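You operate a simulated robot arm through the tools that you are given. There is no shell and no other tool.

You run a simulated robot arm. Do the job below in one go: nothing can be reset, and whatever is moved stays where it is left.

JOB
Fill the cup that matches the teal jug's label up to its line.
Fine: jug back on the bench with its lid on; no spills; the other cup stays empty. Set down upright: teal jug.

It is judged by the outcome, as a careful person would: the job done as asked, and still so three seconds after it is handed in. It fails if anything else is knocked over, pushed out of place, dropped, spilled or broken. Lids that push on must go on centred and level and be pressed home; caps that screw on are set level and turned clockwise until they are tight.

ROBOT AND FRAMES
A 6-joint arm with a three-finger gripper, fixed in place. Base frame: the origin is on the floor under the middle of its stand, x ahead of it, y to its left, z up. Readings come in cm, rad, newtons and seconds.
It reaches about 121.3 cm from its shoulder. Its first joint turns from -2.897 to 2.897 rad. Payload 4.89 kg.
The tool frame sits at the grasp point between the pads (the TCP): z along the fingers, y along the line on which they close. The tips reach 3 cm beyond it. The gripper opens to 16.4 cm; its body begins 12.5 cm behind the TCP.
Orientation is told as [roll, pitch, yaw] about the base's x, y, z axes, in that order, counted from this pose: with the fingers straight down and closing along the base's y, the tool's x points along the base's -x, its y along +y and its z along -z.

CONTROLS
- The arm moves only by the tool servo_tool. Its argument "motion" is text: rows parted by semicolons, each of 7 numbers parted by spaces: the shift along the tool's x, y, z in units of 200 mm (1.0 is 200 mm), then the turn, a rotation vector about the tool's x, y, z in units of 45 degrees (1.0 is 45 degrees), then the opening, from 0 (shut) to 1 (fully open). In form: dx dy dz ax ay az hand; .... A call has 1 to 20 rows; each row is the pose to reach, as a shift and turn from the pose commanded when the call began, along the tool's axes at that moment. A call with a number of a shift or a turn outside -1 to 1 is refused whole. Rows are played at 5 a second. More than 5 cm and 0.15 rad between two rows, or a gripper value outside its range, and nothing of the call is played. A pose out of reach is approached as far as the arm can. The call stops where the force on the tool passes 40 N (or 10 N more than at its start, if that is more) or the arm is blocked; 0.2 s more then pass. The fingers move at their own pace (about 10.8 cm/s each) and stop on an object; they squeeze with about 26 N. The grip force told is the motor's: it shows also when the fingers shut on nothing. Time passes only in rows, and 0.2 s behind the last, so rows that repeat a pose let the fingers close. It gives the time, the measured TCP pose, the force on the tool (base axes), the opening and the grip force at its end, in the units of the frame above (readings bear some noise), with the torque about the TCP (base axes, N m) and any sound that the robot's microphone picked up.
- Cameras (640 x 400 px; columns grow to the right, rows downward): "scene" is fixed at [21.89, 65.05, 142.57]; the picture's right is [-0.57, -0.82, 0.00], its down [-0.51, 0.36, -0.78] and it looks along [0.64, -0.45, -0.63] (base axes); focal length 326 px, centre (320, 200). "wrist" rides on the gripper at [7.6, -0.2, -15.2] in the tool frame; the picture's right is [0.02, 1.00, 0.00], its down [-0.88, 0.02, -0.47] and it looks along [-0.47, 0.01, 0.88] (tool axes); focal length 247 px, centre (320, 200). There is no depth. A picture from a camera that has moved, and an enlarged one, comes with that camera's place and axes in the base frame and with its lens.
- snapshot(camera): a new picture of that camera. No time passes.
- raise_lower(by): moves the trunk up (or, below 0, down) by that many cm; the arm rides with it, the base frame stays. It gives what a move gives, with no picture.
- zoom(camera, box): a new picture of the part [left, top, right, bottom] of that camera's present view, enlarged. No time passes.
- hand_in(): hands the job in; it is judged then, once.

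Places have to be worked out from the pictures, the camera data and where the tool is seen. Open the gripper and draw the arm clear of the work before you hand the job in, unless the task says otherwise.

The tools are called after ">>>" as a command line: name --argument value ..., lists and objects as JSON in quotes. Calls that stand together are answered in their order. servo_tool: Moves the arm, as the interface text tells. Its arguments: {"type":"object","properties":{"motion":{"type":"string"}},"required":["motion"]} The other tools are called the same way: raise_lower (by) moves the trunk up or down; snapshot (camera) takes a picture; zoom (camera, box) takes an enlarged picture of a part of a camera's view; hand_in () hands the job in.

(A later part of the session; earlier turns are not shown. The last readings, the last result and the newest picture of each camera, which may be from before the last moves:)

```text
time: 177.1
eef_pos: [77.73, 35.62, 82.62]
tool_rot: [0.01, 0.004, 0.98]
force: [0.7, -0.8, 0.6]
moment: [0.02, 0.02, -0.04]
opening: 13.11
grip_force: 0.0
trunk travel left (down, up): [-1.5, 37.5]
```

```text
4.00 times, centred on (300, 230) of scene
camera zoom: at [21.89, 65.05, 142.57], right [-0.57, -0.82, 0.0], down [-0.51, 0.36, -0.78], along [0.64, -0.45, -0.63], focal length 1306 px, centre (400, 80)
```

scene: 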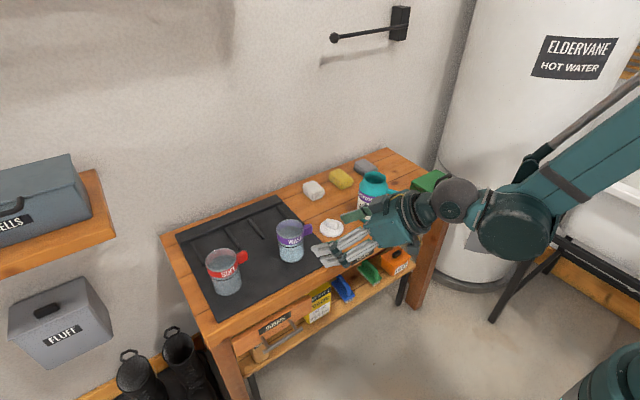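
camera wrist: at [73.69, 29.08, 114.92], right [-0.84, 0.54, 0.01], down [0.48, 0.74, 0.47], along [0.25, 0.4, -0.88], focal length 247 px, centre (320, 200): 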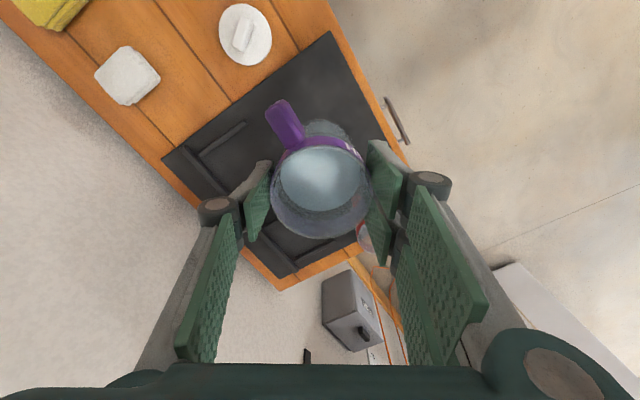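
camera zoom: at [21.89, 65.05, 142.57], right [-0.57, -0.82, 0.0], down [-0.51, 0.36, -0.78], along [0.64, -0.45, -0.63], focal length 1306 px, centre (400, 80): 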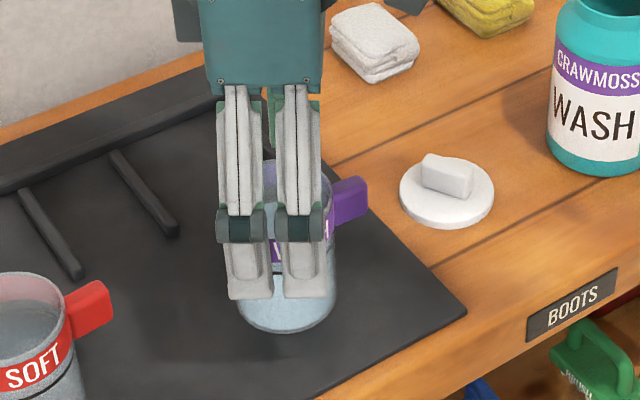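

The cup is standing freely again. I'll raise the hand and move back to the side-view pose to compare the level with the line.

>>> servo_tool --motion "0 0 -0.1 0 0 0 0.8; 0 0 -0.25 0 0 0 0.8; 0 0 -0.4 0 0 0 0.8; 0 0 -0.55 0 0 0 0.8; 0.05 0.03 -0.65 0 -0.01 0.1 0.8; 0.11 0.065 -0.72 0 -0.03 0.22 0.8; 0.17 0.1 -0.78 0 -0.05 0.34 0.8; 0.23 0.135 -0.81 0 -0.07 0.46 0.8; 0.269 0.161 -0.83 0 -0.09 0.57 0.8; 0.269 0.161 -0.83 0 -0.11 0.6 0.8; 0.269 0.161 -0.83 0 -0.11 0.6 0.8"

>>> zoom --camera "scene" --box '[270, 210, 316, 266]'

>>> snapshot --camera "wrist"

```text
time: 179.5
eef_pos: [72.06, 32.92, 99.15]
tool_rot: [0.027, -0.076, 0.506]
force: [-0.3, 0.3, -0.1]
moment: [0.0, 0.02, -0.05]
opening: 13.11
grip_force: 0.2
trunk travel left (down, up): [-1.5, 37.5]
```

```text
7.14 times, centred on (293, 238) of scene
camera zoom: at [21.89, 65.05, 142.57], right [-0.57, -0.82, 0.0], down [-0.51, 0.36, -0.78], along [0.64, -0.45, -0.63], focal length 2331 px, centre (513, -71)
```

zoom: 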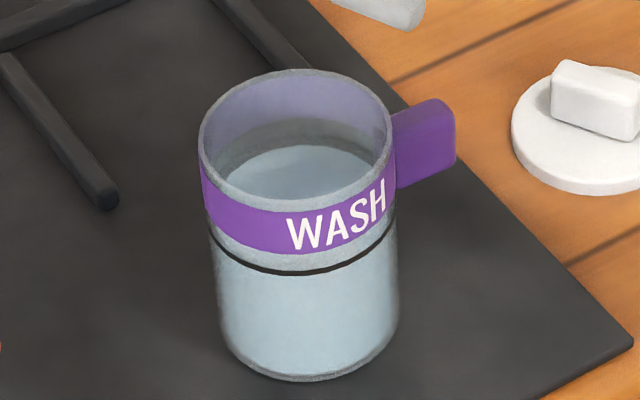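

```text
taken
camera wrist: at [64.67, 28.07, 113.87], right [-0.5, 0.86, 0.02], down [0.73, 0.41, 0.54], along [0.46, 0.29, -0.84], focal length 247 px, centre (320, 200)
```

wrist: 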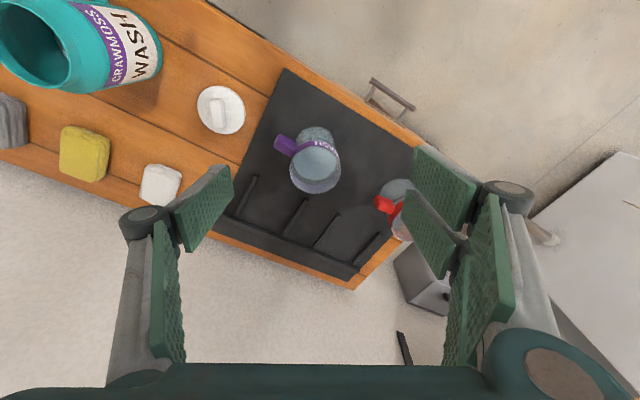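

Now the scene camera clearly sees the surface through the opening. I'll zoom there to measure it against the line.

>>> zoom --camera "scene" --box '[278, 218, 306, 240]'

>>> zoom --camera "scene" --box '[276, 236, 308, 264]'

>>> zoom --camera "wrist" --box '[280, 120, 350, 195]'

```text
16.00 times, centred on (292, 229) of scene
camera zoom: at [21.89, 65.05, 142.57], right [-0.57, -0.82, 0.0], down [-0.51, 0.36, -0.78], along [0.64, -0.45, -0.63], focal length 5222 px, centre (768, -264)
```

zoom: 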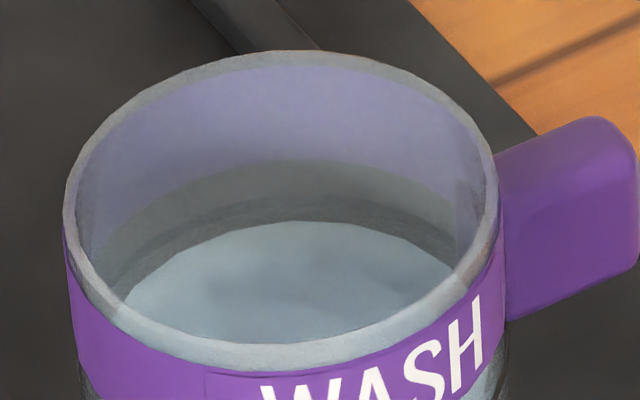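

```text
14.29 times, centred on (292, 250) of scene
camera zoom: at [21.89, 65.05, 142.57], right [-0.57, -0.82, 0.0], down [-0.51, 0.36, -0.78], along [0.64, -0.45, -0.63], focal length 4663 px, centre (720, -514)
```

zoom: 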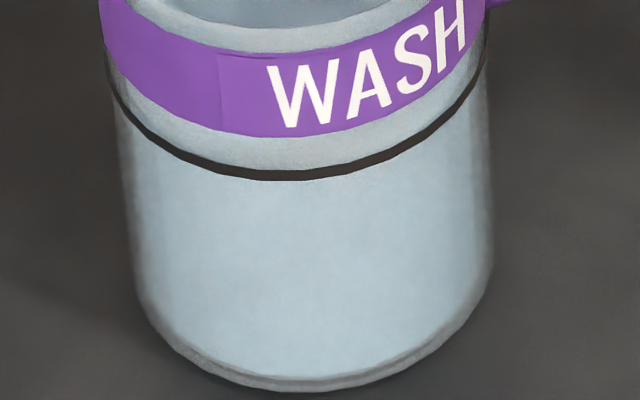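

```text
5.33 times, centred on (315, 158) of wrist
camera zoom: at [64.67, 28.07, 113.87], right [-0.5, 0.86, 0.02], down [0.73, 0.41, 0.54], along [0.46, 0.29, -0.84], focal length 1317 px, centre (347, 427)
```

zoom: 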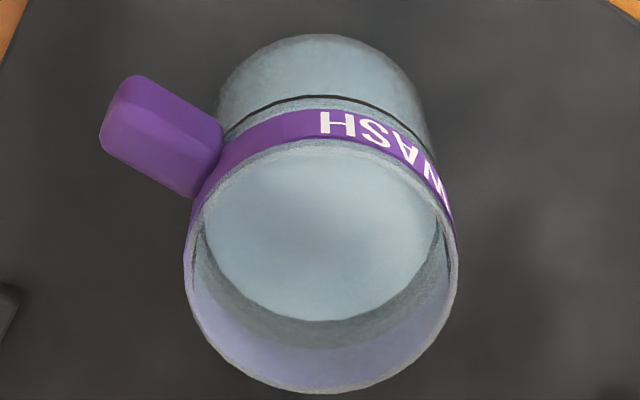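

The surface sits just below the line; after correcting for wall thickness I estimate 1.5–2 mm under. I'll confirm with the low side view.

>>> servo_tool --motion "0.1 0 0.02 -0.01 -0.1 0 0.8; 0.2 0 0.06 -0.02 -0.22 0 0.8; 0.28 0 0.13 -0.03 -0.35 0 0.8; 0.33 0 0.22 -0.03 -0.48 0 0.8; 0.36 0 0.34 -0.03 -0.61 0 0.8; 0.38 0 0.46 -0.03 -0.74 0 0.8; 0.4 0 0.58 -0.03 -0.87 0 0.8; 0.411 0 0.7 -0.03 -0.98 0 0.8; 0.411 0 0.75 -0.03 -1 0 0.8; 0.411 0 0.75 -0.03 -1 0 0.8"

>>> snapshot --camera "wrist"

>>> zoom --camera "wrist" --box '[270, 90, 370, 195]'

```text
time: 181.7
eef_pos: [65.84, 29.77, 83.57]
tool_rot: [0.072, -0.863, 0.465]
force: [-0.9, 0.1, 0.4]
moment: [0.0, -0.01, -0.02]
opening: 13.11
grip_force: 0.0
trunk travel left (down, up): [-1.5, 37.5]
```

```text
taken
camera wrist: at [51.72, 21.26, 87.79], right [-0.51, 0.86, 0.03], down [0.2, 0.08, 0.98], along [0.84, 0.5, -0.21], focal length 247 px, centre (320, 200)
```

wrist: 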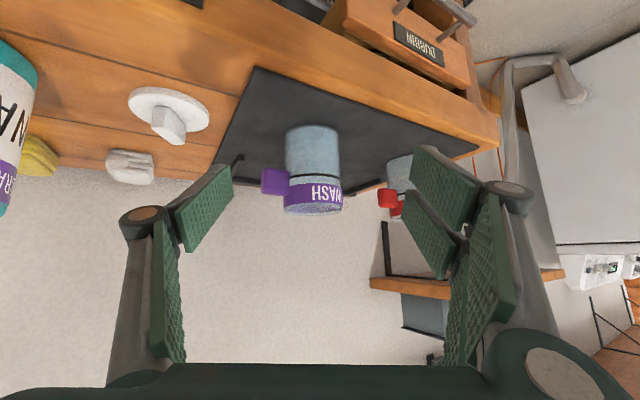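

```text
3.81 times, centred on (320, 142) of wrist
camera zoom: at [51.72, 21.26, 87.79], right [-0.51, 0.86, 0.03], down [0.2, 0.08, 0.98], along [0.84, 0.5, -0.21], focal length 941 px, centre (320, 419)
```

zoom: 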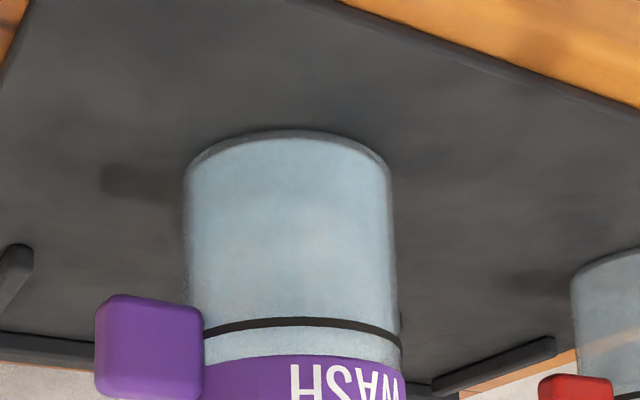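

>>> zoom --camera "wrist" --box '[282, 160, 346, 196]'

>>> zoom --camera "wrist" --box '[282, 180, 346, 218]'

```text
10.00 times, centred on (314, 178) of wrist
camera zoom: at [51.72, 21.26, 87.79], right [-0.51, 0.86, 0.03], down [0.2, 0.08, 0.98], along [0.84, 0.5, -0.21], focal length 2470 px, centre (380, 420)
```

zoom: 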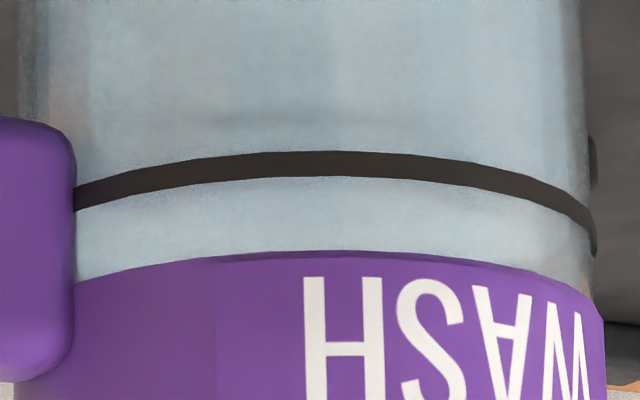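

```text
10.00 times, centred on (314, 199) of wrist
camera zoom: at [51.72, 21.26, 87.79], right [-0.51, 0.86, 0.03], down [0.2, 0.08, 0.98], along [0.84, 0.5, -0.21], focal length 2470 px, centre (380, 210)
```

zoom: 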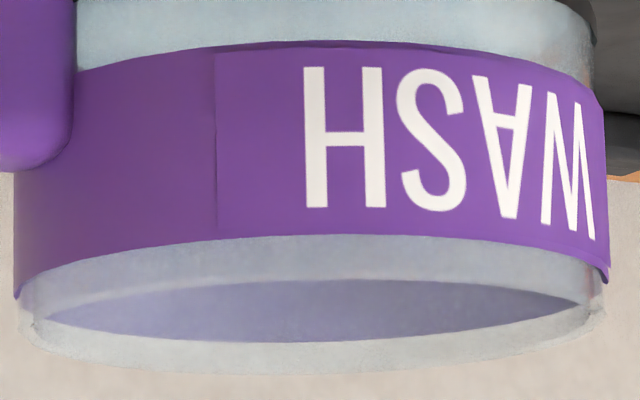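

I'll zoom at the right silhouette of the cup, where the surface ellipse's extreme point gives the true level.

>>> zoom --camera "wrist" --box '[322, 160, 346, 190]'

>>> zoom --camera "wrist" --box '[282, 140, 312, 182]'

>>> zoom --camera "scene" --box '[296, 226, 312, 250]'

>>> zoom --camera "scene" --box '[274, 222, 290, 250]'

```text
13.33 times, centred on (334, 175) of wrist
camera zoom: at [51.72, 21.26, 87.79], right [-0.51, 0.86, 0.03], down [0.2, 0.08, 0.98], along [0.84, 0.5, -0.21], focal length 3293 px, centre (133, 533)
```

zoom: 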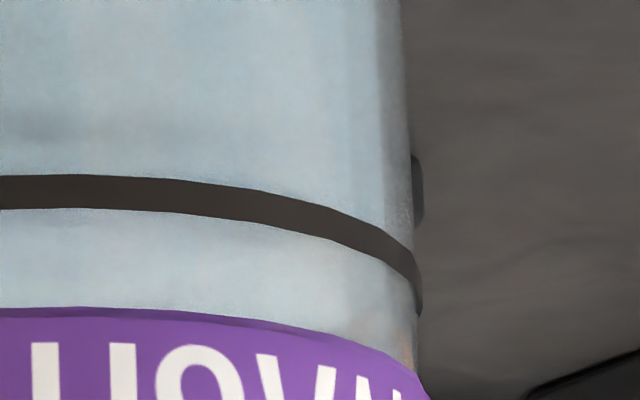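

```text
9.52 times, centred on (297, 161) of wrist
camera zoom: at [51.72, 21.26, 87.79], right [-0.51, 0.86, 0.03], down [0.2, 0.08, 0.98], along [0.84, 0.5, -0.21], focal length 2352 px, centre (539, 571)
```

zoom: 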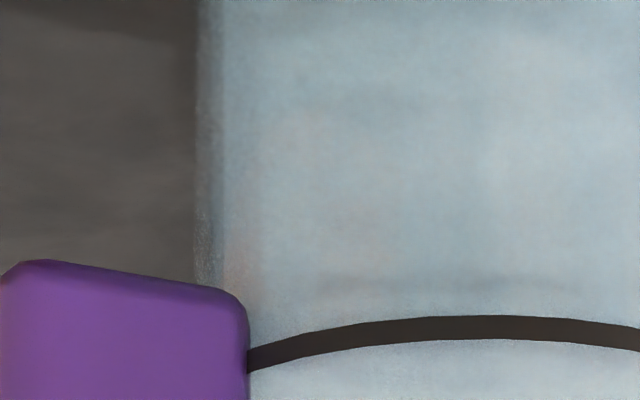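

```text
16.00 times, centred on (304, 238) of scene
camera zoom: at [21.89, 65.05, 142.57], right [-0.57, -0.82, 0.0], down [-0.51, 0.36, -0.78], along [0.64, -0.45, -0.63], focal length 5222 px, centre (576, -408)
```

zoom: 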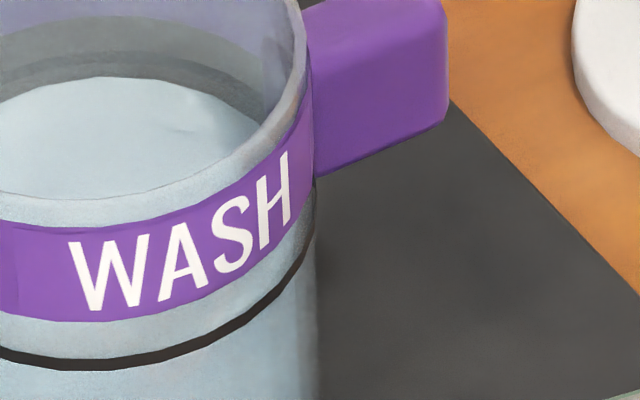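

```text
14.29 times, centred on (282, 236) of scene
camera zoom: at [21.89, 65.05, 142.57], right [-0.57, -0.82, 0.0], down [-0.51, 0.36, -0.78], along [0.64, -0.45, -0.63], focal length 4663 px, centre (863, -314)
```

zoom: 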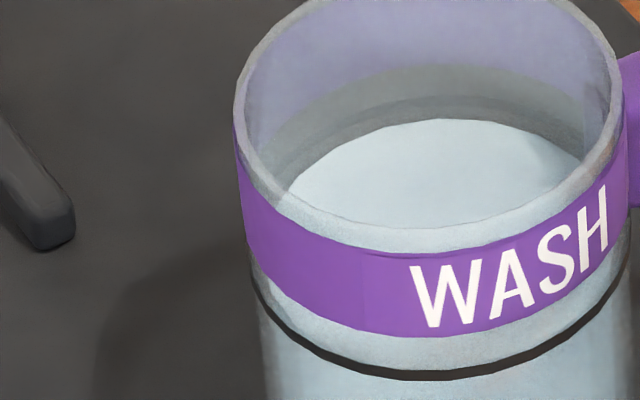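

The level is consistent across views, about 2 mm under the line's centre (≈3%), which I consider filled to the line. Next comes the lid. I'll raise the hand, point it down again and move toward the jug to measure its exact centre.

>>> servo_tool --motion "-0.08 0 -0.07 0 0.08 0 0.8; -0.16 0 -0.14 0 0.2 0 0.7; -0.24 -0.04 -0.21 0 0.33 0 0.6; -0.32 -0.1 -0.28 0 0.46 0 0.5; -0.4 -0.16 -0.35 0 0.59 0 0.4; -0.48 -0.22 -0.41 0 0.72 0 0.35; -0.55 -0.28 -0.47 0 0.85 0 0.35; -0.608 -0.34 -0.52 0 0.95 0 0.35; -0.608 -0.4 -0.52 0 1 0 0.35; -0.608 -0.4 -0.52 0 1 0 0.35"

>>> snapshot --camera "wrist"

>>> snapshot --camera "scene"

```text
time: 183.9
eef_pos: [69.95, 21.95, 99.36]
tool_rot: [0.045, -0.076, 0.514]
force: [0.5, 0.7, 0.6]
moment: [-0.04, 0.0, -0.01]
opening: 5.76
grip_force: 0.1
trunk travel left (down, up): [-1.5, 37.5]
```

```text
taken
camera wrist: at [62.78, 16.83, 114.07], right [-0.51, 0.86, 0.04], down [0.73, 0.41, 0.54], along [0.44, 0.31, -0.84], focal length 247 px, centre (320, 200)
```

wrist: 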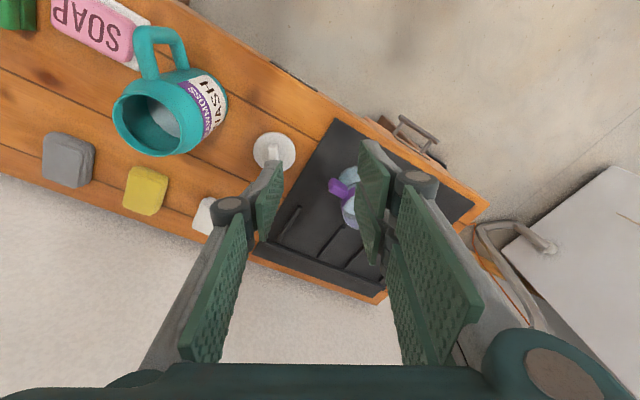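

```text
taken
```

scene: 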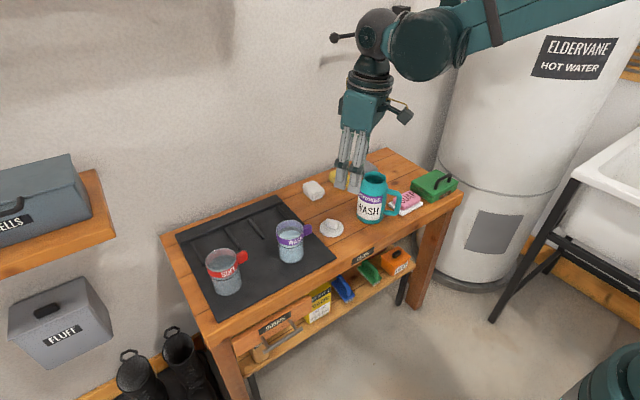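

Everything is in place. I'll square the hand up (pointing straight down at 29° yaw) and move above the jug to locate its rim centre.

>>> servo_tool --motion "0.008 -0.1 -0.03 0.01 0.02 0.002 0.35; 0.016 -0.25 -0.05 0.02 0.035 0.004 0.35; 0.024 -0.42 -0.065 0.03 0.05 0.006 0.35; 0.032 -0.59 -0.075 0.04 0.07 0.008 0.35; 0.04 -0.76 -0.085 0.05 0.085 0.009 0.35; 0.046 -0.86 -0.09 0.0573 0.0968 0.0102 0.35; 0.046 -0.885 -0.09 0.0573 0.0968 0.0102 0.35; 0.046 -0.885 -0.09 0.0573 0.0968 0.0102 0.35"

>>> snapshot --camera "wrist"

>>> zoom --camera "wrist" --box '[250, 80, 390, 220]'

```text
time: 185.7
eef_pos: [78.14, 5.98, 100.19]
tool_rot: [0.001, 0.0, 0.508]
force: [-0.9, -0.1, 0.1]
moment: [-0.02, 0.01, -0.01]
opening: 5.71
grip_force: 0.1
trunk travel left (down, up): [-1.5, 37.5]
```

```text
taken
camera wrist: at [71.52, 2.01, 115.55], right [-0.51, 0.86, 0.0], down [0.76, 0.44, 0.47], along [0.41, 0.24, -0.88], focal length 247 px, centre (320, 200)
```

wrist: 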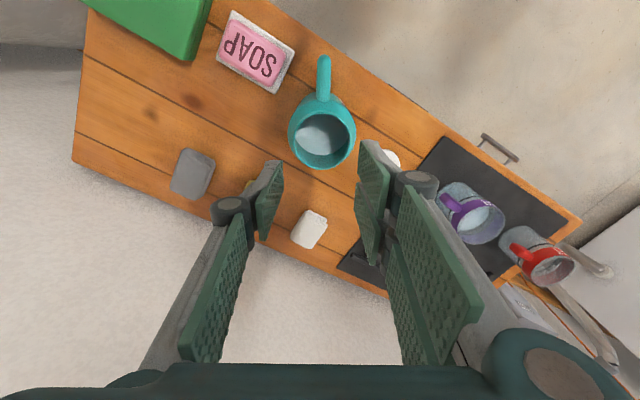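

```text
2.86 times, centred on (320, 150) of wrist
camera zoom: at [71.52, 2.01, 115.55], right [-0.51, 0.86, 0.0], down [0.76, 0.44, 0.47], along [0.41, 0.24, -0.88], focal length 706 px, centre (320, 343)
```

zoom: 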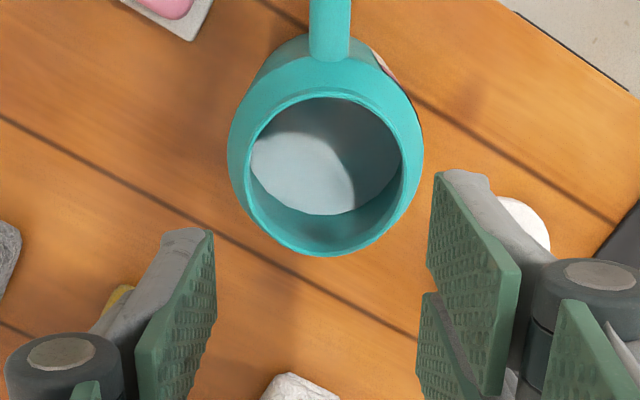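

The jug's centre is within ~2 mm of where it was. Now I'll fetch the lid: move over it at (80, 20) and lower to just above its knob.

>>> servo_tool --motion "-0.06 0.08 0 0 0 0 0.3; -0.16 0.21 0 0 0 0 0.3; -0.26 0.35 0 0 0 0 0.3; -0.36 0.48 0 0 0 0 0.3; -0.4275 0.57 0.03 0 0 0 0.3; -0.4275 0.57 0.2 0 0 0 0.3; -0.4275 0.57 0.4 0 0 0 0.3; -0.4275 0.57 0.6 0 0 0 0.3; -0.4275 0.57 0.78 0 0 0 0.3; -0.4275 0.57 0.9 0 0 0 0.3; -0.4275 0.57 0.95 0 0 0 0.3; -0.4275 0.57 0.95 0 0 0 0.3"

>>> zoom --camera "wrist" --box '[250, 100, 390, 240]'

>>> zoom --camera "scene" --box '[300, 180, 370, 245]'

```text
time: 188.3
eef_pos: [79.8, 20.26, 81.28]
tool_rot: [0.002, 0.0, 0.508]
force: [0.4, 0.2, -0.3]
moment: [-0.02, 0.0, -0.02]
opening: 4.91
grip_force: 0.1
trunk travel left (down, up): [-1.5, 37.5]
```

```text
2.86 times, centred on (320, 170) of wrist
camera zoom: at [73.27, 16.37, 96.64], right [-0.51, 0.86, 0.0], down [0.76, 0.44, 0.47], along [0.41, 0.24, -0.88], focal length 706 px, centre (320, 286)
```

zoom: 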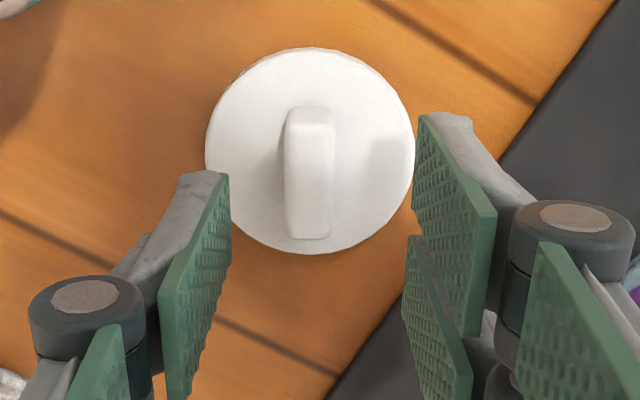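

```text
6.15 times, centred on (335, 212) of scene
camera zoom: at [21.89, 65.05, 142.57], right [-0.57, -0.82, 0.0], down [-0.51, 0.36, -0.78], along [0.64, -0.45, -0.63], focal length 2008 px, centre (228, 123)
```

zoom: 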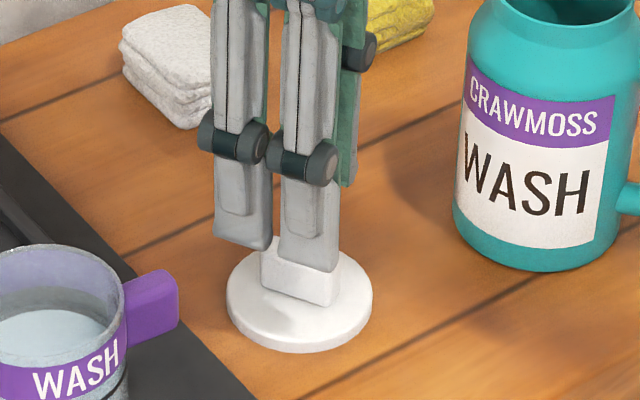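

The lid's knob is about 0.33 cm toward tool −y. I'll correct and descend to the same grip height I used when setting it down (TCP z≈76.4).

>>> servo_tool --motion "-0.001 -0.008 0.06 0 0 0 0.3; -0.0025 -0.0165 0.13 0 0 0 0.3; -0.0025 -0.0165 0.2 0 0 0 0.3; -0.0025 -0.0165 0.24 0 0 0 0.3; -0.0025 -0.0165 0.25 0 0 0 0.3; -0.0025 -0.0165 0.25 0 0 0 0.3"

>>> zoom --camera "wrist" --box '[250, 90, 390, 230]'

>>> zoom --camera "scene" --box '[310, 190, 370, 245]'

```text
time: 189.7
eef_pos: [79.93, 20.23, 76.1]
tool_rot: [0.003, -0.001, 0.508]
force: [0.1, -0.5, -0.8]
moment: [-0.03, 0.01, -0.03]
opening: 4.91
grip_force: 0.2
trunk travel left (down, up): [-1.5, 37.5]
```

```text
2.86 times, centred on (320, 160) of wrist
camera zoom: at [73.47, 16.28, 91.57], right [-0.51, 0.86, 0.0], down [0.76, 0.44, 0.47], along [0.41, 0.24, -0.88], focal length 706 px, centre (320, 314)
```

zoom: 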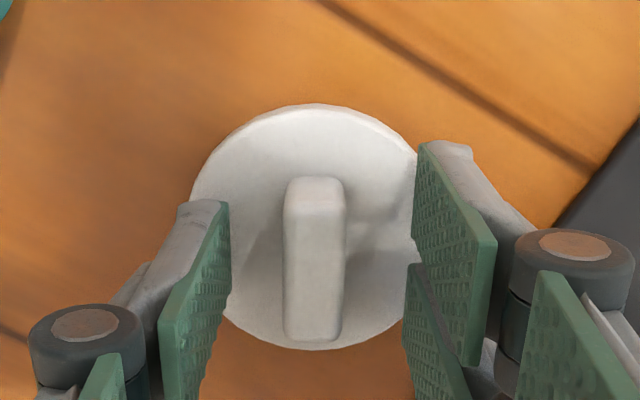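

```text
7.27 times, centred on (340, 218) of scene
camera zoom: at [21.89, 65.05, 142.57], right [-0.57, -0.82, 0.0], down [-0.51, 0.36, -0.78], along [0.64, -0.45, -0.63], focal length 2374 px, centre (174, 73)
```

zoom: 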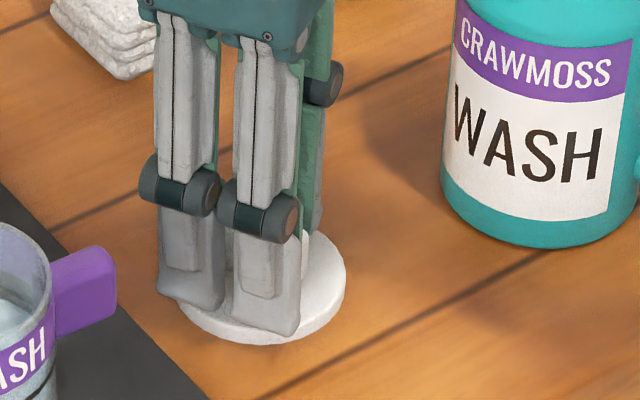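

The alignment matches the earlier grip. I'll nudge 0.12 cm and close on the knob.

>>> servo_tool --motion "0 -0.006 0 0 0 0 0.3; 0 -0.006 0 0 0 0 0.15; 0 -0.006 0 0 0 0 0; 0 -0.006 0 0 0 0 0; 0 -0.006 0 0 0 0 0"

>>> servo_tool --motion "0 0 -0.015 0 0 0 0; 0 0 -0.04 0 0 0 0; 0 0 -0.08 0 0 0 0; 0 0 -0.13 0 0 0 0; 0 0 -0.18 0 0 0 0; 0 0 -0.18 0 0 0 0"

>>> zoom --camera "wrist" --box '[250, 90, 390, 230]'

>>> zoom --camera "scene" --box '[300, 170, 380, 245]'

```text
time: 190.9
eef_pos: [80.1, 20.03, 76.23]
tool_rot: [0.001, 0.0, 0.508]
force: [-0.3, 0.3, -0.4]
moment: [-0.01, 0.0, 0.0]
opening: 1.53
grip_force: 25.6
trunk travel left (down, up): [-1.5, 37.5]
```

```text
time: 192.3
eef_pos: [80.2, 19.97, 79.9]
tool_rot: [0.001, 0.001, 0.508]
force: [0.4, -0.4, -0.5]
moment: [0.02, 0.03, -0.01]
opening: 1.5
grip_force: 26.2
trunk travel left (down, up): [-1.5, 37.5]
```

```text
2.86 times, centred on (320, 160) of wrist
camera zoom: at [73.59, 16.1, 95.17], right [-0.51, 0.86, 0.0], down [0.76, 0.44, 0.47], along [0.41, 0.24, -0.88], focal length 706 px, centre (320, 314)
```

zoom: 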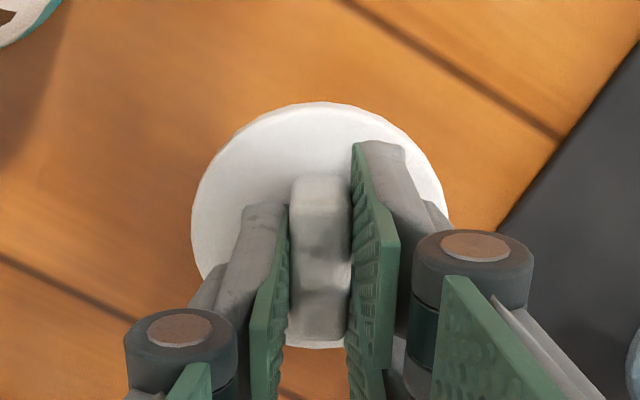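

```text
5.33 times, centred on (340, 208) of scene
camera zoom: at [21.89, 65.05, 142.57], right [-0.57, -0.82, 0.0], down [-0.51, 0.36, -0.78], along [0.64, -0.45, -0.63], focal length 1741 px, centre (213, 160)
```

zoom: 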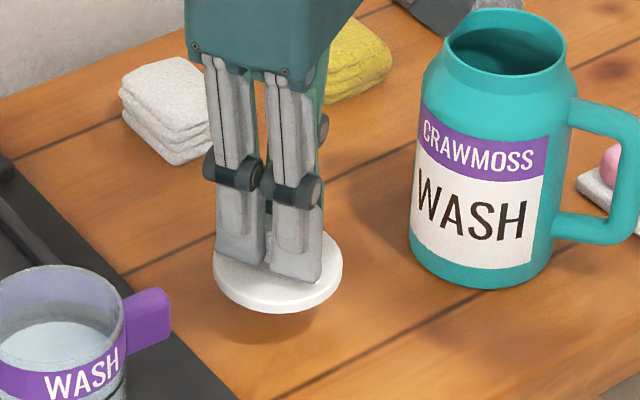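

The lid is held just as before. I'll lift it well clear, move over the jug and stop about 2.5 cm above its rim to verify alignment.

>>> servo_tool --motion "0 0 -0.12 0 0 0 0; 0 0 -0.27 0 0 0 0; 0 0 -0.42 0 0 0 0; 0 0 -0.57 0 0 0 0; 0 0 -0.72 0 0 0 0; 0 0 -0.85 0 0 0 0; 0.03 -0.04 -0.9 0 0 0 0; 0.11 -0.14 -0.9 0 0 0 0; 0.21 -0.26 -0.9 0 0 0 0; 0.31 -0.39 -0.9 0 0 0 0; 0.4 -0.5 -0.9 0 0 0 0; 0.4415 -0.5503 -0.9 0 0 0 0; 0.4415 -0.5503 -0.85 0 0 0 0; 0.4415 -0.5503 -0.75 0 0 0 0; 0.4415 -0.5503 -0.72 0 0 0 0; 0.4415 -0.5503 -0.72 0 0 0 0"

>>> zoom --camera "wrist" --box '[250, 90, 390, 230]'

>>> zoom --camera "scene" --box '[340, 130, 420, 215]'

```text
time: 195.7
eef_pos: [77.72, 6.16, 94.22]
tool_rot: [0.002, 0.001, 0.506]
force: [-0.4, 0.2, -0.5]
moment: [0.0, 0.0, 0.02]
opening: 1.53
grip_force: 26.1
trunk travel left (down, up): [-1.5, 37.5]
```

```text
2.86 times, centred on (320, 160) of wrist
camera zoom: at [71.26, 2.16, 109.6], right [-0.51, 0.86, 0.0], down [0.76, 0.44, 0.47], along [0.41, 0.24, -0.88], focal length 706 px, centre (320, 314)
```

zoom: 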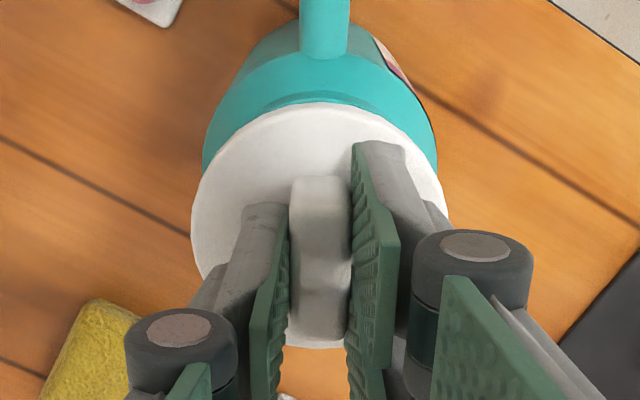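

```text
4.71 times, centred on (380, 172) of scene
camera zoom: at [21.89, 65.05, 142.57], right [-0.57, -0.82, 0.0], down [-0.51, 0.36, -0.78], along [0.64, -0.45, -0.63], focal length 1536 px, centre (38, 329)
```

zoom: 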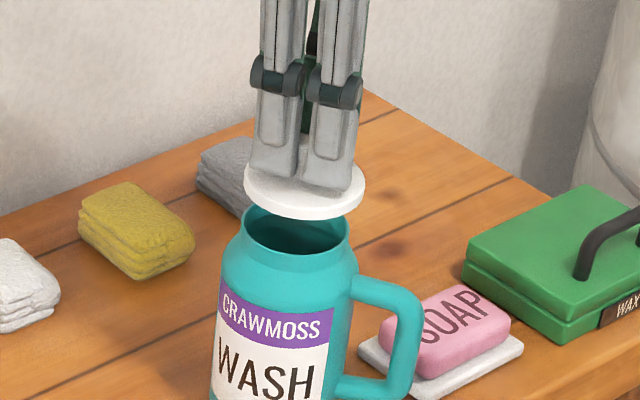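

The lateral alignment is good. I'll zoom on the scene view to check the other axis before lowering.

>>> zoom --camera "scene" --box '[355, 155, 405, 195]'

>>> zoom --camera "wrist" --box '[280, 90, 370, 150]'

```text
10.00 times, centred on (380, 175) of scene
camera zoom: at [21.89, 65.05, 142.57], right [-0.57, -0.82, 0.0], down [-0.51, 0.36, -0.78], along [0.64, -0.45, -0.63], focal length 3264 px, centre (-280, 450)
```

zoom: 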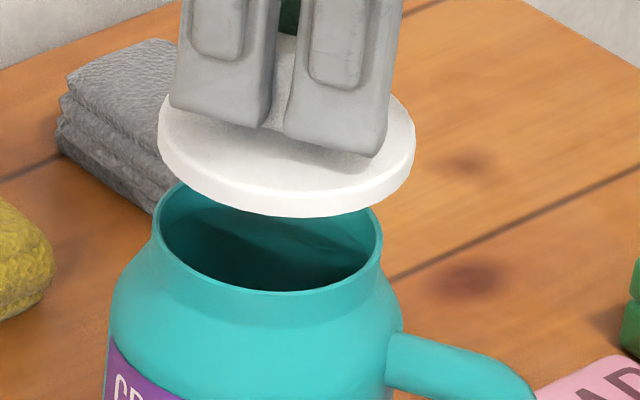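

```text
6.67 times, centred on (325, 120) of wrist
camera zoom: at [71.26, 2.16, 109.6], right [-0.51, 0.86, 0.0], down [0.76, 0.44, 0.47], along [0.41, 0.24, -0.88], focal length 1646 px, centre (287, 733)
```

zoom: 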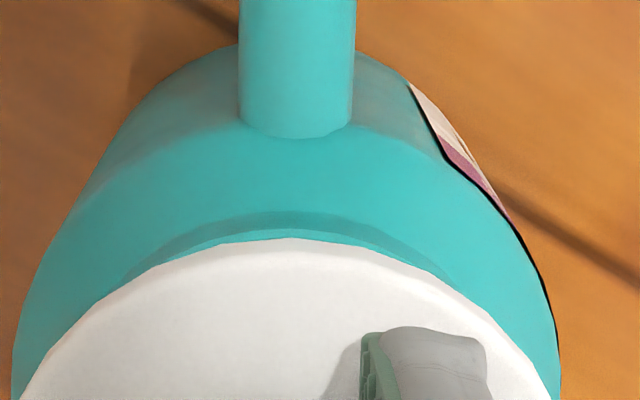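

The lid is centred laterally and needs about 1.5 mm forward. I'll make that correction and lower to just above the rim.

>>> servo_tool --motion "-0.003 0.001 0.02 0 0 0 0; -0.0065 0.002 0.05 0 0 0 0; -0.0065 0.002 0.08 0 0 0 0; -0.0065 0.002 0.105 0 0 0 0; -0.0065 0.002 0.115 0 0 0 0; -0.0065 0.002 0.115 0 0 0 0"

>>> zoom --camera "scene" --box '[355, 155, 405, 195]'

>>> zoom --camera "wrist" --box '[250, 90, 390, 230]'

```text
time: 197.1
eef_pos: [77.87, 6.06, 91.87]
tool_rot: [0.001, 0.001, 0.507]
force: [-0.9, -0.6, 0.7]
moment: [0.03, 0.01, 0.01]
opening: 1.53
grip_force: 25.7
trunk travel left (down, up): [-1.5, 37.5]
```

```text
10.00 times, centred on (380, 175) of scene
camera zoom: at [21.89, 65.05, 142.57], right [-0.57, -0.82, 0.0], down [-0.51, 0.36, -0.78], along [0.64, -0.45, -0.63], focal length 3264 px, centre (-280, 450)
```

zoom: 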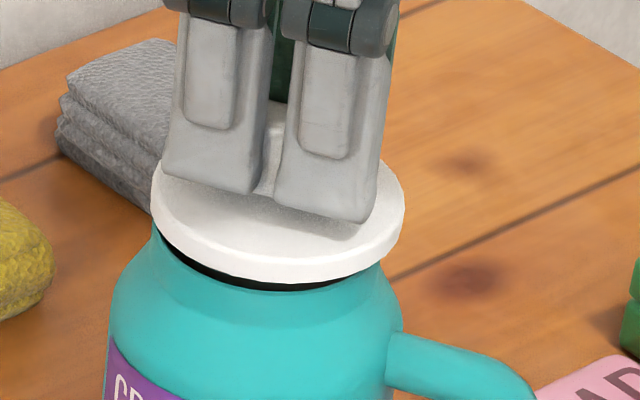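

```text
2.86 times, centred on (320, 160) of wrist
camera zoom: at [71.35, 2.1, 107.24], right [-0.51, 0.86, 0.0], down [0.76, 0.44, 0.47], along [0.41, 0.24, -0.88], focal length 706 px, centre (320, 314)
```

zoom: 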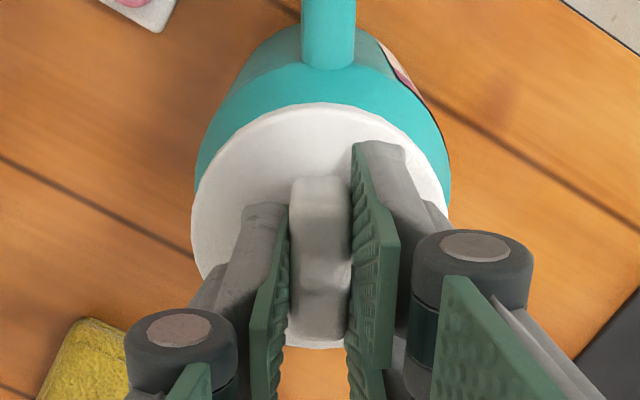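

The lateral fit matches the original seating. Both views suggest about 1 mm more forward is needed, so I'll shift and lower in small steps, feeling for contact.

>>> servo_tool --motion "-0.006 0 0 0 0 0 0; -0.006 0 0.008 0 0 0 0; -0.006 0 0.014 0 0 0 0; -0.006 0 0.014 0 0 0 0"

>>> zoom --camera "scene" --box '[355, 155, 405, 195]'

>>> zoom --camera "wrist" --box '[250, 90, 390, 230]'

```text
time: 198.1
eef_pos: [78.01, 6.14, 91.54]
tool_rot: [0.002, 0.002, 0.507]
force: [-0.3, 0.1, -0.3]
moment: [0.0, 0.01, 0.0]
opening: 1.49
grip_force: 26.2
trunk travel left (down, up): [-1.5, 37.5]
```

```text
10.00 times, centred on (380, 175) of scene
camera zoom: at [21.89, 65.05, 142.57], right [-0.57, -0.82, 0.0], down [-0.51, 0.36, -0.78], along [0.64, -0.45, -0.63], focal length 3264 px, centre (-280, 450)
```

zoom: 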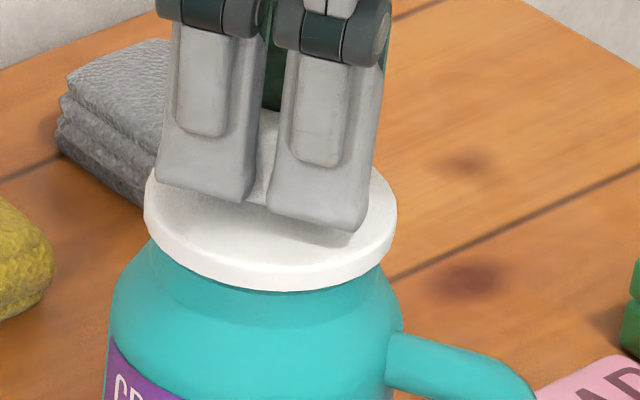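

```text
2.86 times, centred on (320, 160) of wrist
camera zoom: at [71.46, 2.24, 106.95], right [-0.51, 0.86, 0.0], down [0.76, 0.44, 0.47], along [0.41, 0.24, -0.88], focal length 706 px, centre (320, 314)
```

zoom: 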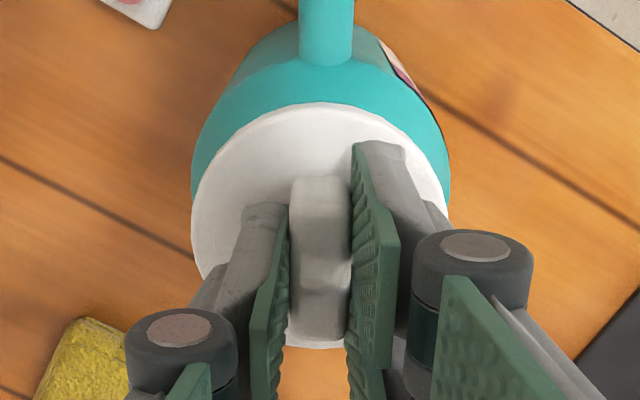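

The lid is now concentric with the rim in both views (scene offset ≈0). I'll press down gently in 1–2 mm steps and listen for the snap.

>>> servo_tool --motion "0 0 0.006 0 0 0 0; 0 0 0.012 0 0 0 0; 0 0 0.012 0 0 0 0"

>>> zoom --camera "scene" --box '[355, 155, 405, 195]'

```text
time: 198.9
eef_pos: [78.08, 6.19, 91.26]
tool_rot: [0.003, 0.0, 0.507]
force: [-0.1, -0.5, 0.0]
moment: [0.0, 0.0, -0.03]
opening: 1.53
grip_force: 25.7
trunk travel left (down, up): [-1.5, 37.5]
```

```text
10.00 times, centred on (380, 175) of scene
camera zoom: at [21.89, 65.05, 142.57], right [-0.57, -0.82, 0.0], down [-0.51, 0.36, -0.78], along [0.64, -0.45, -0.63], focal length 3264 px, centre (-280, 450)
```

zoom: 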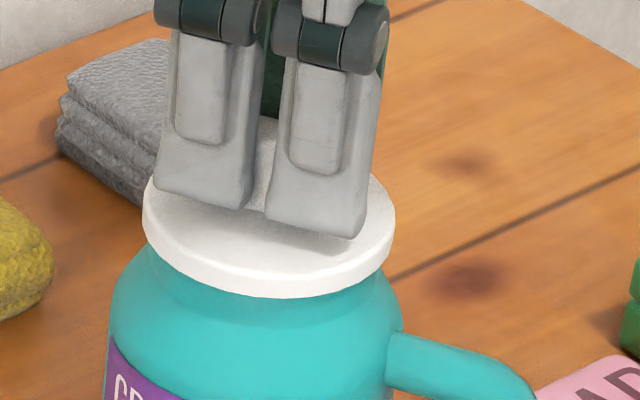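

There's no contact load yet, so I'll continue down in 1 mm steps.

>>> servo_tool --motion "0 0 0.005 0 0 0 0; 0 0 0.01 0 0 0 0; 0 0 0.01 0 0 0 0"

>>> servo_tool --motion "0 0 0.005 0 0 0 0; 0 0 0.01 0 0 0 0; 0 0 0.01 0 0 0 0"

>>> zoom --camera "scene" --box '[355, 155, 405, 195]'

```text
time: 199.7
eef_pos: [78.03, 6.1, 91.35]
tool_rot: [0.002, -0.001, 0.506]
force: [6.0, -2.2, 24.6]
moment: [-0.05, -0.21, 0.0]
opening: 1.51
grip_force: 26.4
trunk travel left (down, up): [-1.5, 37.5]
heard: snap
```

```text
time: 200.5
eef_pos: [77.92, 6.25, 91.08]
tool_rot: [0.002, -0.002, 0.507]
force: [4.1, -5.3, 36.0]
moment: [-0.17, -0.08, 0.02]
opening: 1.49
grip_force: 26.1
trunk travel left (down, up): [-1.5, 37.5]
```

```text
10.00 times, centred on (380, 175) of scene
camera zoom: at [21.89, 65.05, 142.57], right [-0.57, -0.82, 0.0], down [-0.51, 0.36, -0.78], along [0.64, -0.45, -0.63], focal length 3264 px, centre (-280, 450)
```

zoom: 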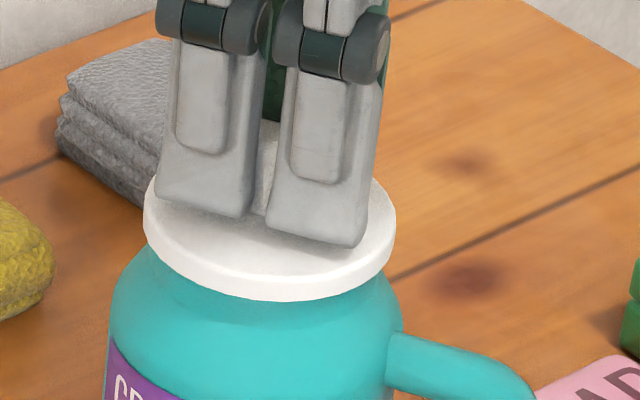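

Snap heard at about 25 N, and I pressed on to 36 N, so the lid is home. I'll relieve the pressure a little without pulling up, then release the knob.

>>> servo_tool --motion "0 0 -0.006 0 0 0 0; 0 0 -0.01 0 0 0 0; 0 0 -0.01 0 0 0 0"

```text
time: 201.3
eef_pos: [77.88, 6.21, 91.14]
tool_rot: [0.0, 0.0, 0.507]
force: [0.1, 0.0, -0.3]
moment: [-0.01, 0.03, -0.04]
opening: 1.52
grip_force: 25.9
trunk travel left (down, up): [-1.5, 37.5]
heard: snap
```

A second snap with the load gone suggests the lid popped loose again as I rose. I'll press it home again and open the fingers while still pressing down, so I can't lift it.

>>> servo_tool --motion "0 0 0.005 0 0 0 0; 0 0 0.01 0 0 0 0; 0 0 0.012 0 0 0 0; 0 0 0.012 0 0 0 0"

>>> zoom --camera "scene" --box '[355, 155, 405, 195]'

```text
time: 202.3
eef_pos: [77.92, 6.02, 90.95]
tool_rot: [0.002, -0.001, 0.509]
force: [2.3, -0.5, 14.2]
moment: [-0.04, -0.07, -0.01]
opening: 1.5
grip_force: 26.0
trunk travel left (down, up): [-1.5, 37.5]
```

```text
10.00 times, centred on (380, 175) of scene
camera zoom: at [21.89, 65.05, 142.57], right [-0.57, -0.82, 0.0], down [-0.51, 0.36, -0.78], along [0.64, -0.45, -0.63], focal length 3264 px, centre (-280, 450)
```

zoom: 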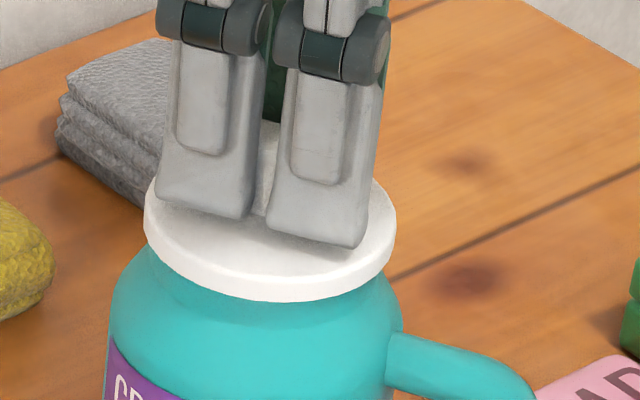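

That's 14 N and no snap yet. I'll press a little further.

>>> servo_tool --motion "0 0 0.004 0 0 0 0; 0 0 0.008 0 0 0 0; 0 0 0.008 0 0 0 0"

```text
time: 203.1
eef_pos: [78.03, 6.2, 90.92]
tool_rot: [0.002, -0.001, 0.507]
force: [2.2, -6.2, 36.4]
moment: [-0.15, -0.06, 0.0]
opening: 1.49
grip_force: 25.7
trunk travel left (down, up): [-1.5, 37.5]
```

There's no new snap at 36 N. I'll look closely at the lid–rim seam before deciding.

>>> zoom --camera "scene" --box '[362, 168, 402, 198]'

>>> zoom --camera "wrist" --box '[250, 90, 390, 230]'

```text
13.33 times, centred on (382, 183) of scene
camera zoom: at [21.89, 65.05, 142.57], right [-0.57, -0.82, 0.0], down [-0.51, 0.36, -0.78], along [0.64, -0.45, -0.63], focal length 4352 px, centre (-507, 427)
```

zoom: 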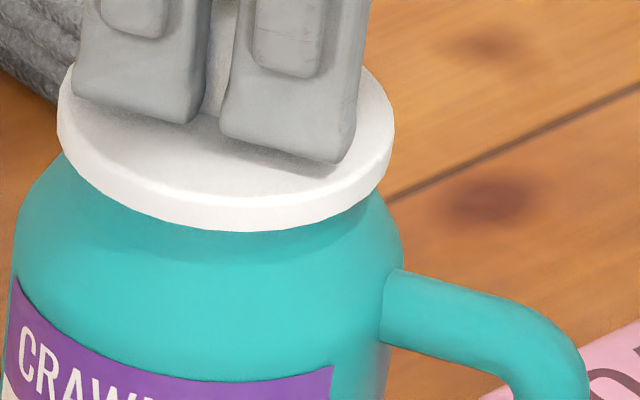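

```text
2.86 times, centred on (320, 160) of wrist
camera zoom: at [71.36, 2.27, 106.29], right [-0.51, 0.86, 0.0], down [0.76, 0.44, 0.47], along [0.41, 0.24, -0.88], focal length 706 px, centre (320, 314)
```

zoom: 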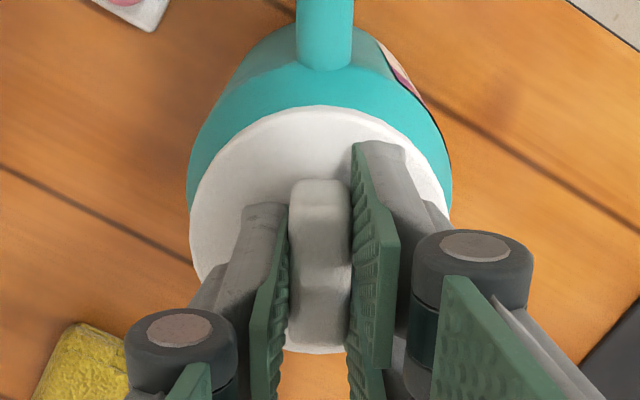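

The lid looks flush with no gap. The fingertips have slid down the knob and now press directly on the disc. I'll ease the load by half and open the fingers while still pressing lightly.

>>> servo_tool --motion "0 0 -0.004 0 0 0 0; 0 0 -0.004 0 0 0 0.12; 0 0 -0.004 0 0 0 0.2; 0 0 -0.004 0 0 0 0.3; 0 0 -0.004 0 0 0 0.3; 0 0 -0.004 0 0 0 0.3"

>>> zoom --camera "wrist" --box '[250, 90, 390, 230]'

>>> zoom --camera "scene" --box '[362, 168, 402, 198]'

```text
time: 204.5
eef_pos: [77.9, 6.26, 90.88]
tool_rot: [0.002, 0.001, 0.505]
force: [0.0, -0.9, -0.3]
moment: [0.0, 0.0, 0.01]
opening: 4.91
grip_force: 0.1
trunk travel left (down, up): [-1.5, 37.5]
heard: snap
```

```text
2.86 times, centred on (320, 160) of wrist
camera zoom: at [71.42, 2.27, 106.26], right [-0.51, 0.86, 0.0], down [0.76, 0.44, 0.47], along [0.41, 0.24, -0.88], focal length 706 px, centre (320, 314)
```

zoom: 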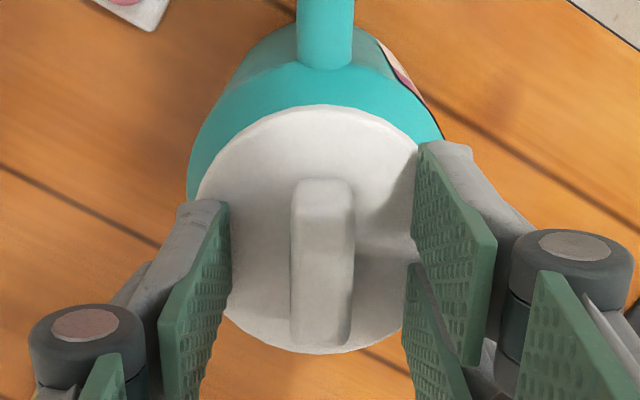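

```text
13.33 times, centred on (382, 183) of scene
camera zoom: at [21.89, 65.05, 142.57], right [-0.57, -0.82, 0.0], down [-0.51, 0.36, -0.78], along [0.64, -0.45, -0.63], focal length 4352 px, centre (-507, 427)
```

zoom: 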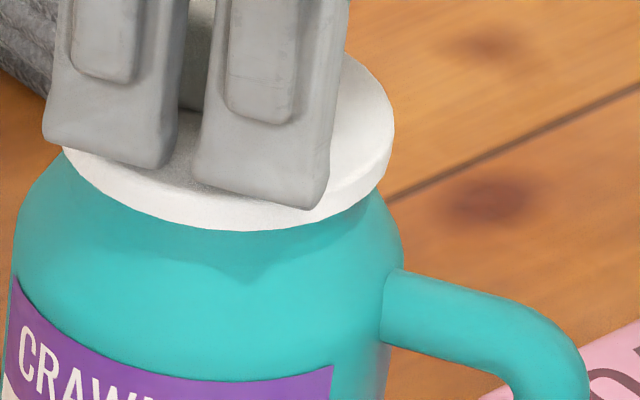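

Another snap sounded as the fingers released, probably the lid dropping fully home. To be sure, I'll rise straight up, close the empty fingers and press on top of the knob, which seats the lid without any chance of pulling it off.

>>> servo_tool --motion "0 0 -0.04 0 0 0 0.3; 0 0 -0.1 0 0 0 0.3; 0 0 -0.18 0 0 0 0.3; 0 0 -0.25 0 0 0 0.3; 0 0 -0.25 0 0 0 0.15; 0 0 -0.25 0 0 0 0; 0 0 -0.25 0 0 0 0; 0 0 -0.25 0 0 0 0"

>>> zoom --camera "scene" --box '[350, 140, 410, 195]'

>>> zoom --camera "wrist" --box '[250, 90, 390, 230]'

```text
time: 206.3
eef_pos: [77.96, 6.24, 95.76]
tool_rot: [0.002, 0.0, 0.507]
force: [0.5, -0.1, 0.1]
moment: [-0.01, -0.01, -0.02]
opening: 0.02
grip_force: 26.4
trunk travel left (down, up): [-1.5, 37.5]
```

```text
7.27 times, centred on (380, 168) of scene
camera zoom: at [21.89, 65.05, 142.57], right [-0.57, -0.82, 0.0], down [-0.51, 0.36, -0.78], along [0.64, -0.45, -0.63], focal length 2374 px, centre (-116, 436)
```

zoom: 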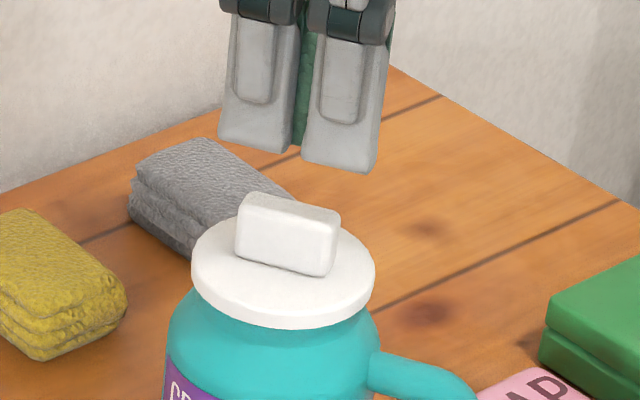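

```text
2.86 times, centred on (320, 160) of wrist
camera zoom: at [71.35, 2.28, 111.16], right [-0.51, 0.86, 0.0], down [0.76, 0.44, 0.47], along [0.41, 0.24, -0.88], focal length 706 px, centre (320, 314)
```

zoom: 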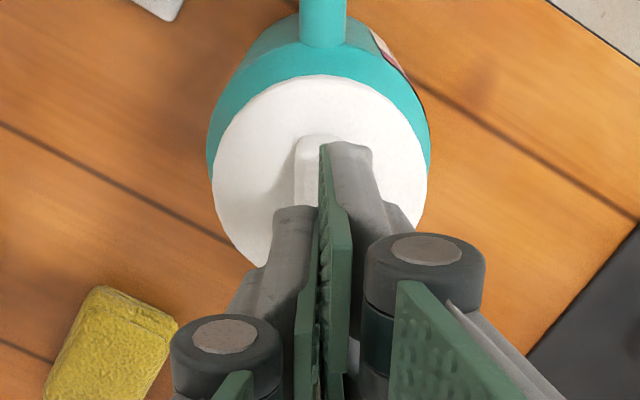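

The lid sits level and centred. I'll lower the closed fingertips onto the knob and press.

>>> servo_tool --motion "0 0 0.04 0 0 0 0; 0 0 0.08 0 0 0 0; 0 0 0.115 0 0 0 0; 0 0 0.125 0 0 0 0; 0 0 0.125 0 0 0 0"

>>> servo_tool --motion "0 0 0.006 0 0 0 0; 0 0 0.012 0 0 0 0; 0 0 0.018 0 0 0 0; 0 0 0.024 0 0 0 0; 0 0 0.024 0 0 0 0"

>>> zoom --camera "scene" --box '[350, 140, 410, 195]'

```text
time: 207.5
eef_pos: [77.96, 6.12, 93.41]
tool_rot: [0.001, -0.001, 0.509]
force: [0.5, 0.5, -0.1]
moment: [0.02, -0.02, 0.01]
opening: 0.0
grip_force: 25.8
trunk travel left (down, up): [-1.5, 37.5]
```

```text
time: 208.7
eef_pos: [77.94, 6.15, 92.91]
tool_rot: [0.003, -0.001, 0.508]
force: [2.2, 4.2, 32.1]
moment: [0.13, 0.01, 0.05]
opening: 0.6
grip_force: 25.6
trunk travel left (down, up): [-1.5, 37.5]
```

```text
7.27 times, centred on (380, 168) of scene
camera zoom: at [21.89, 65.05, 142.57], right [-0.57, -0.82, 0.0], down [-0.51, 0.36, -0.78], along [0.64, -0.45, -0.63], focal length 2374 px, centre (-116, 436)
```

zoom: 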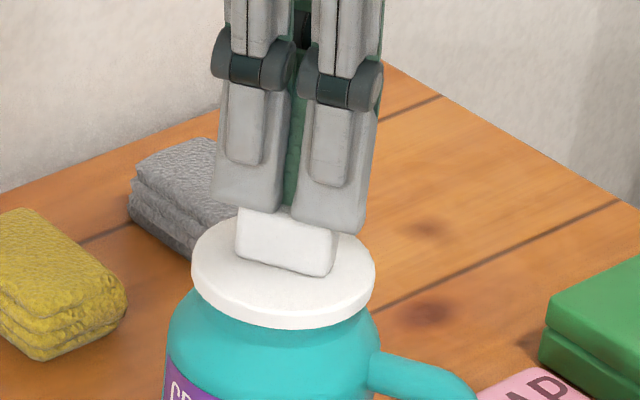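

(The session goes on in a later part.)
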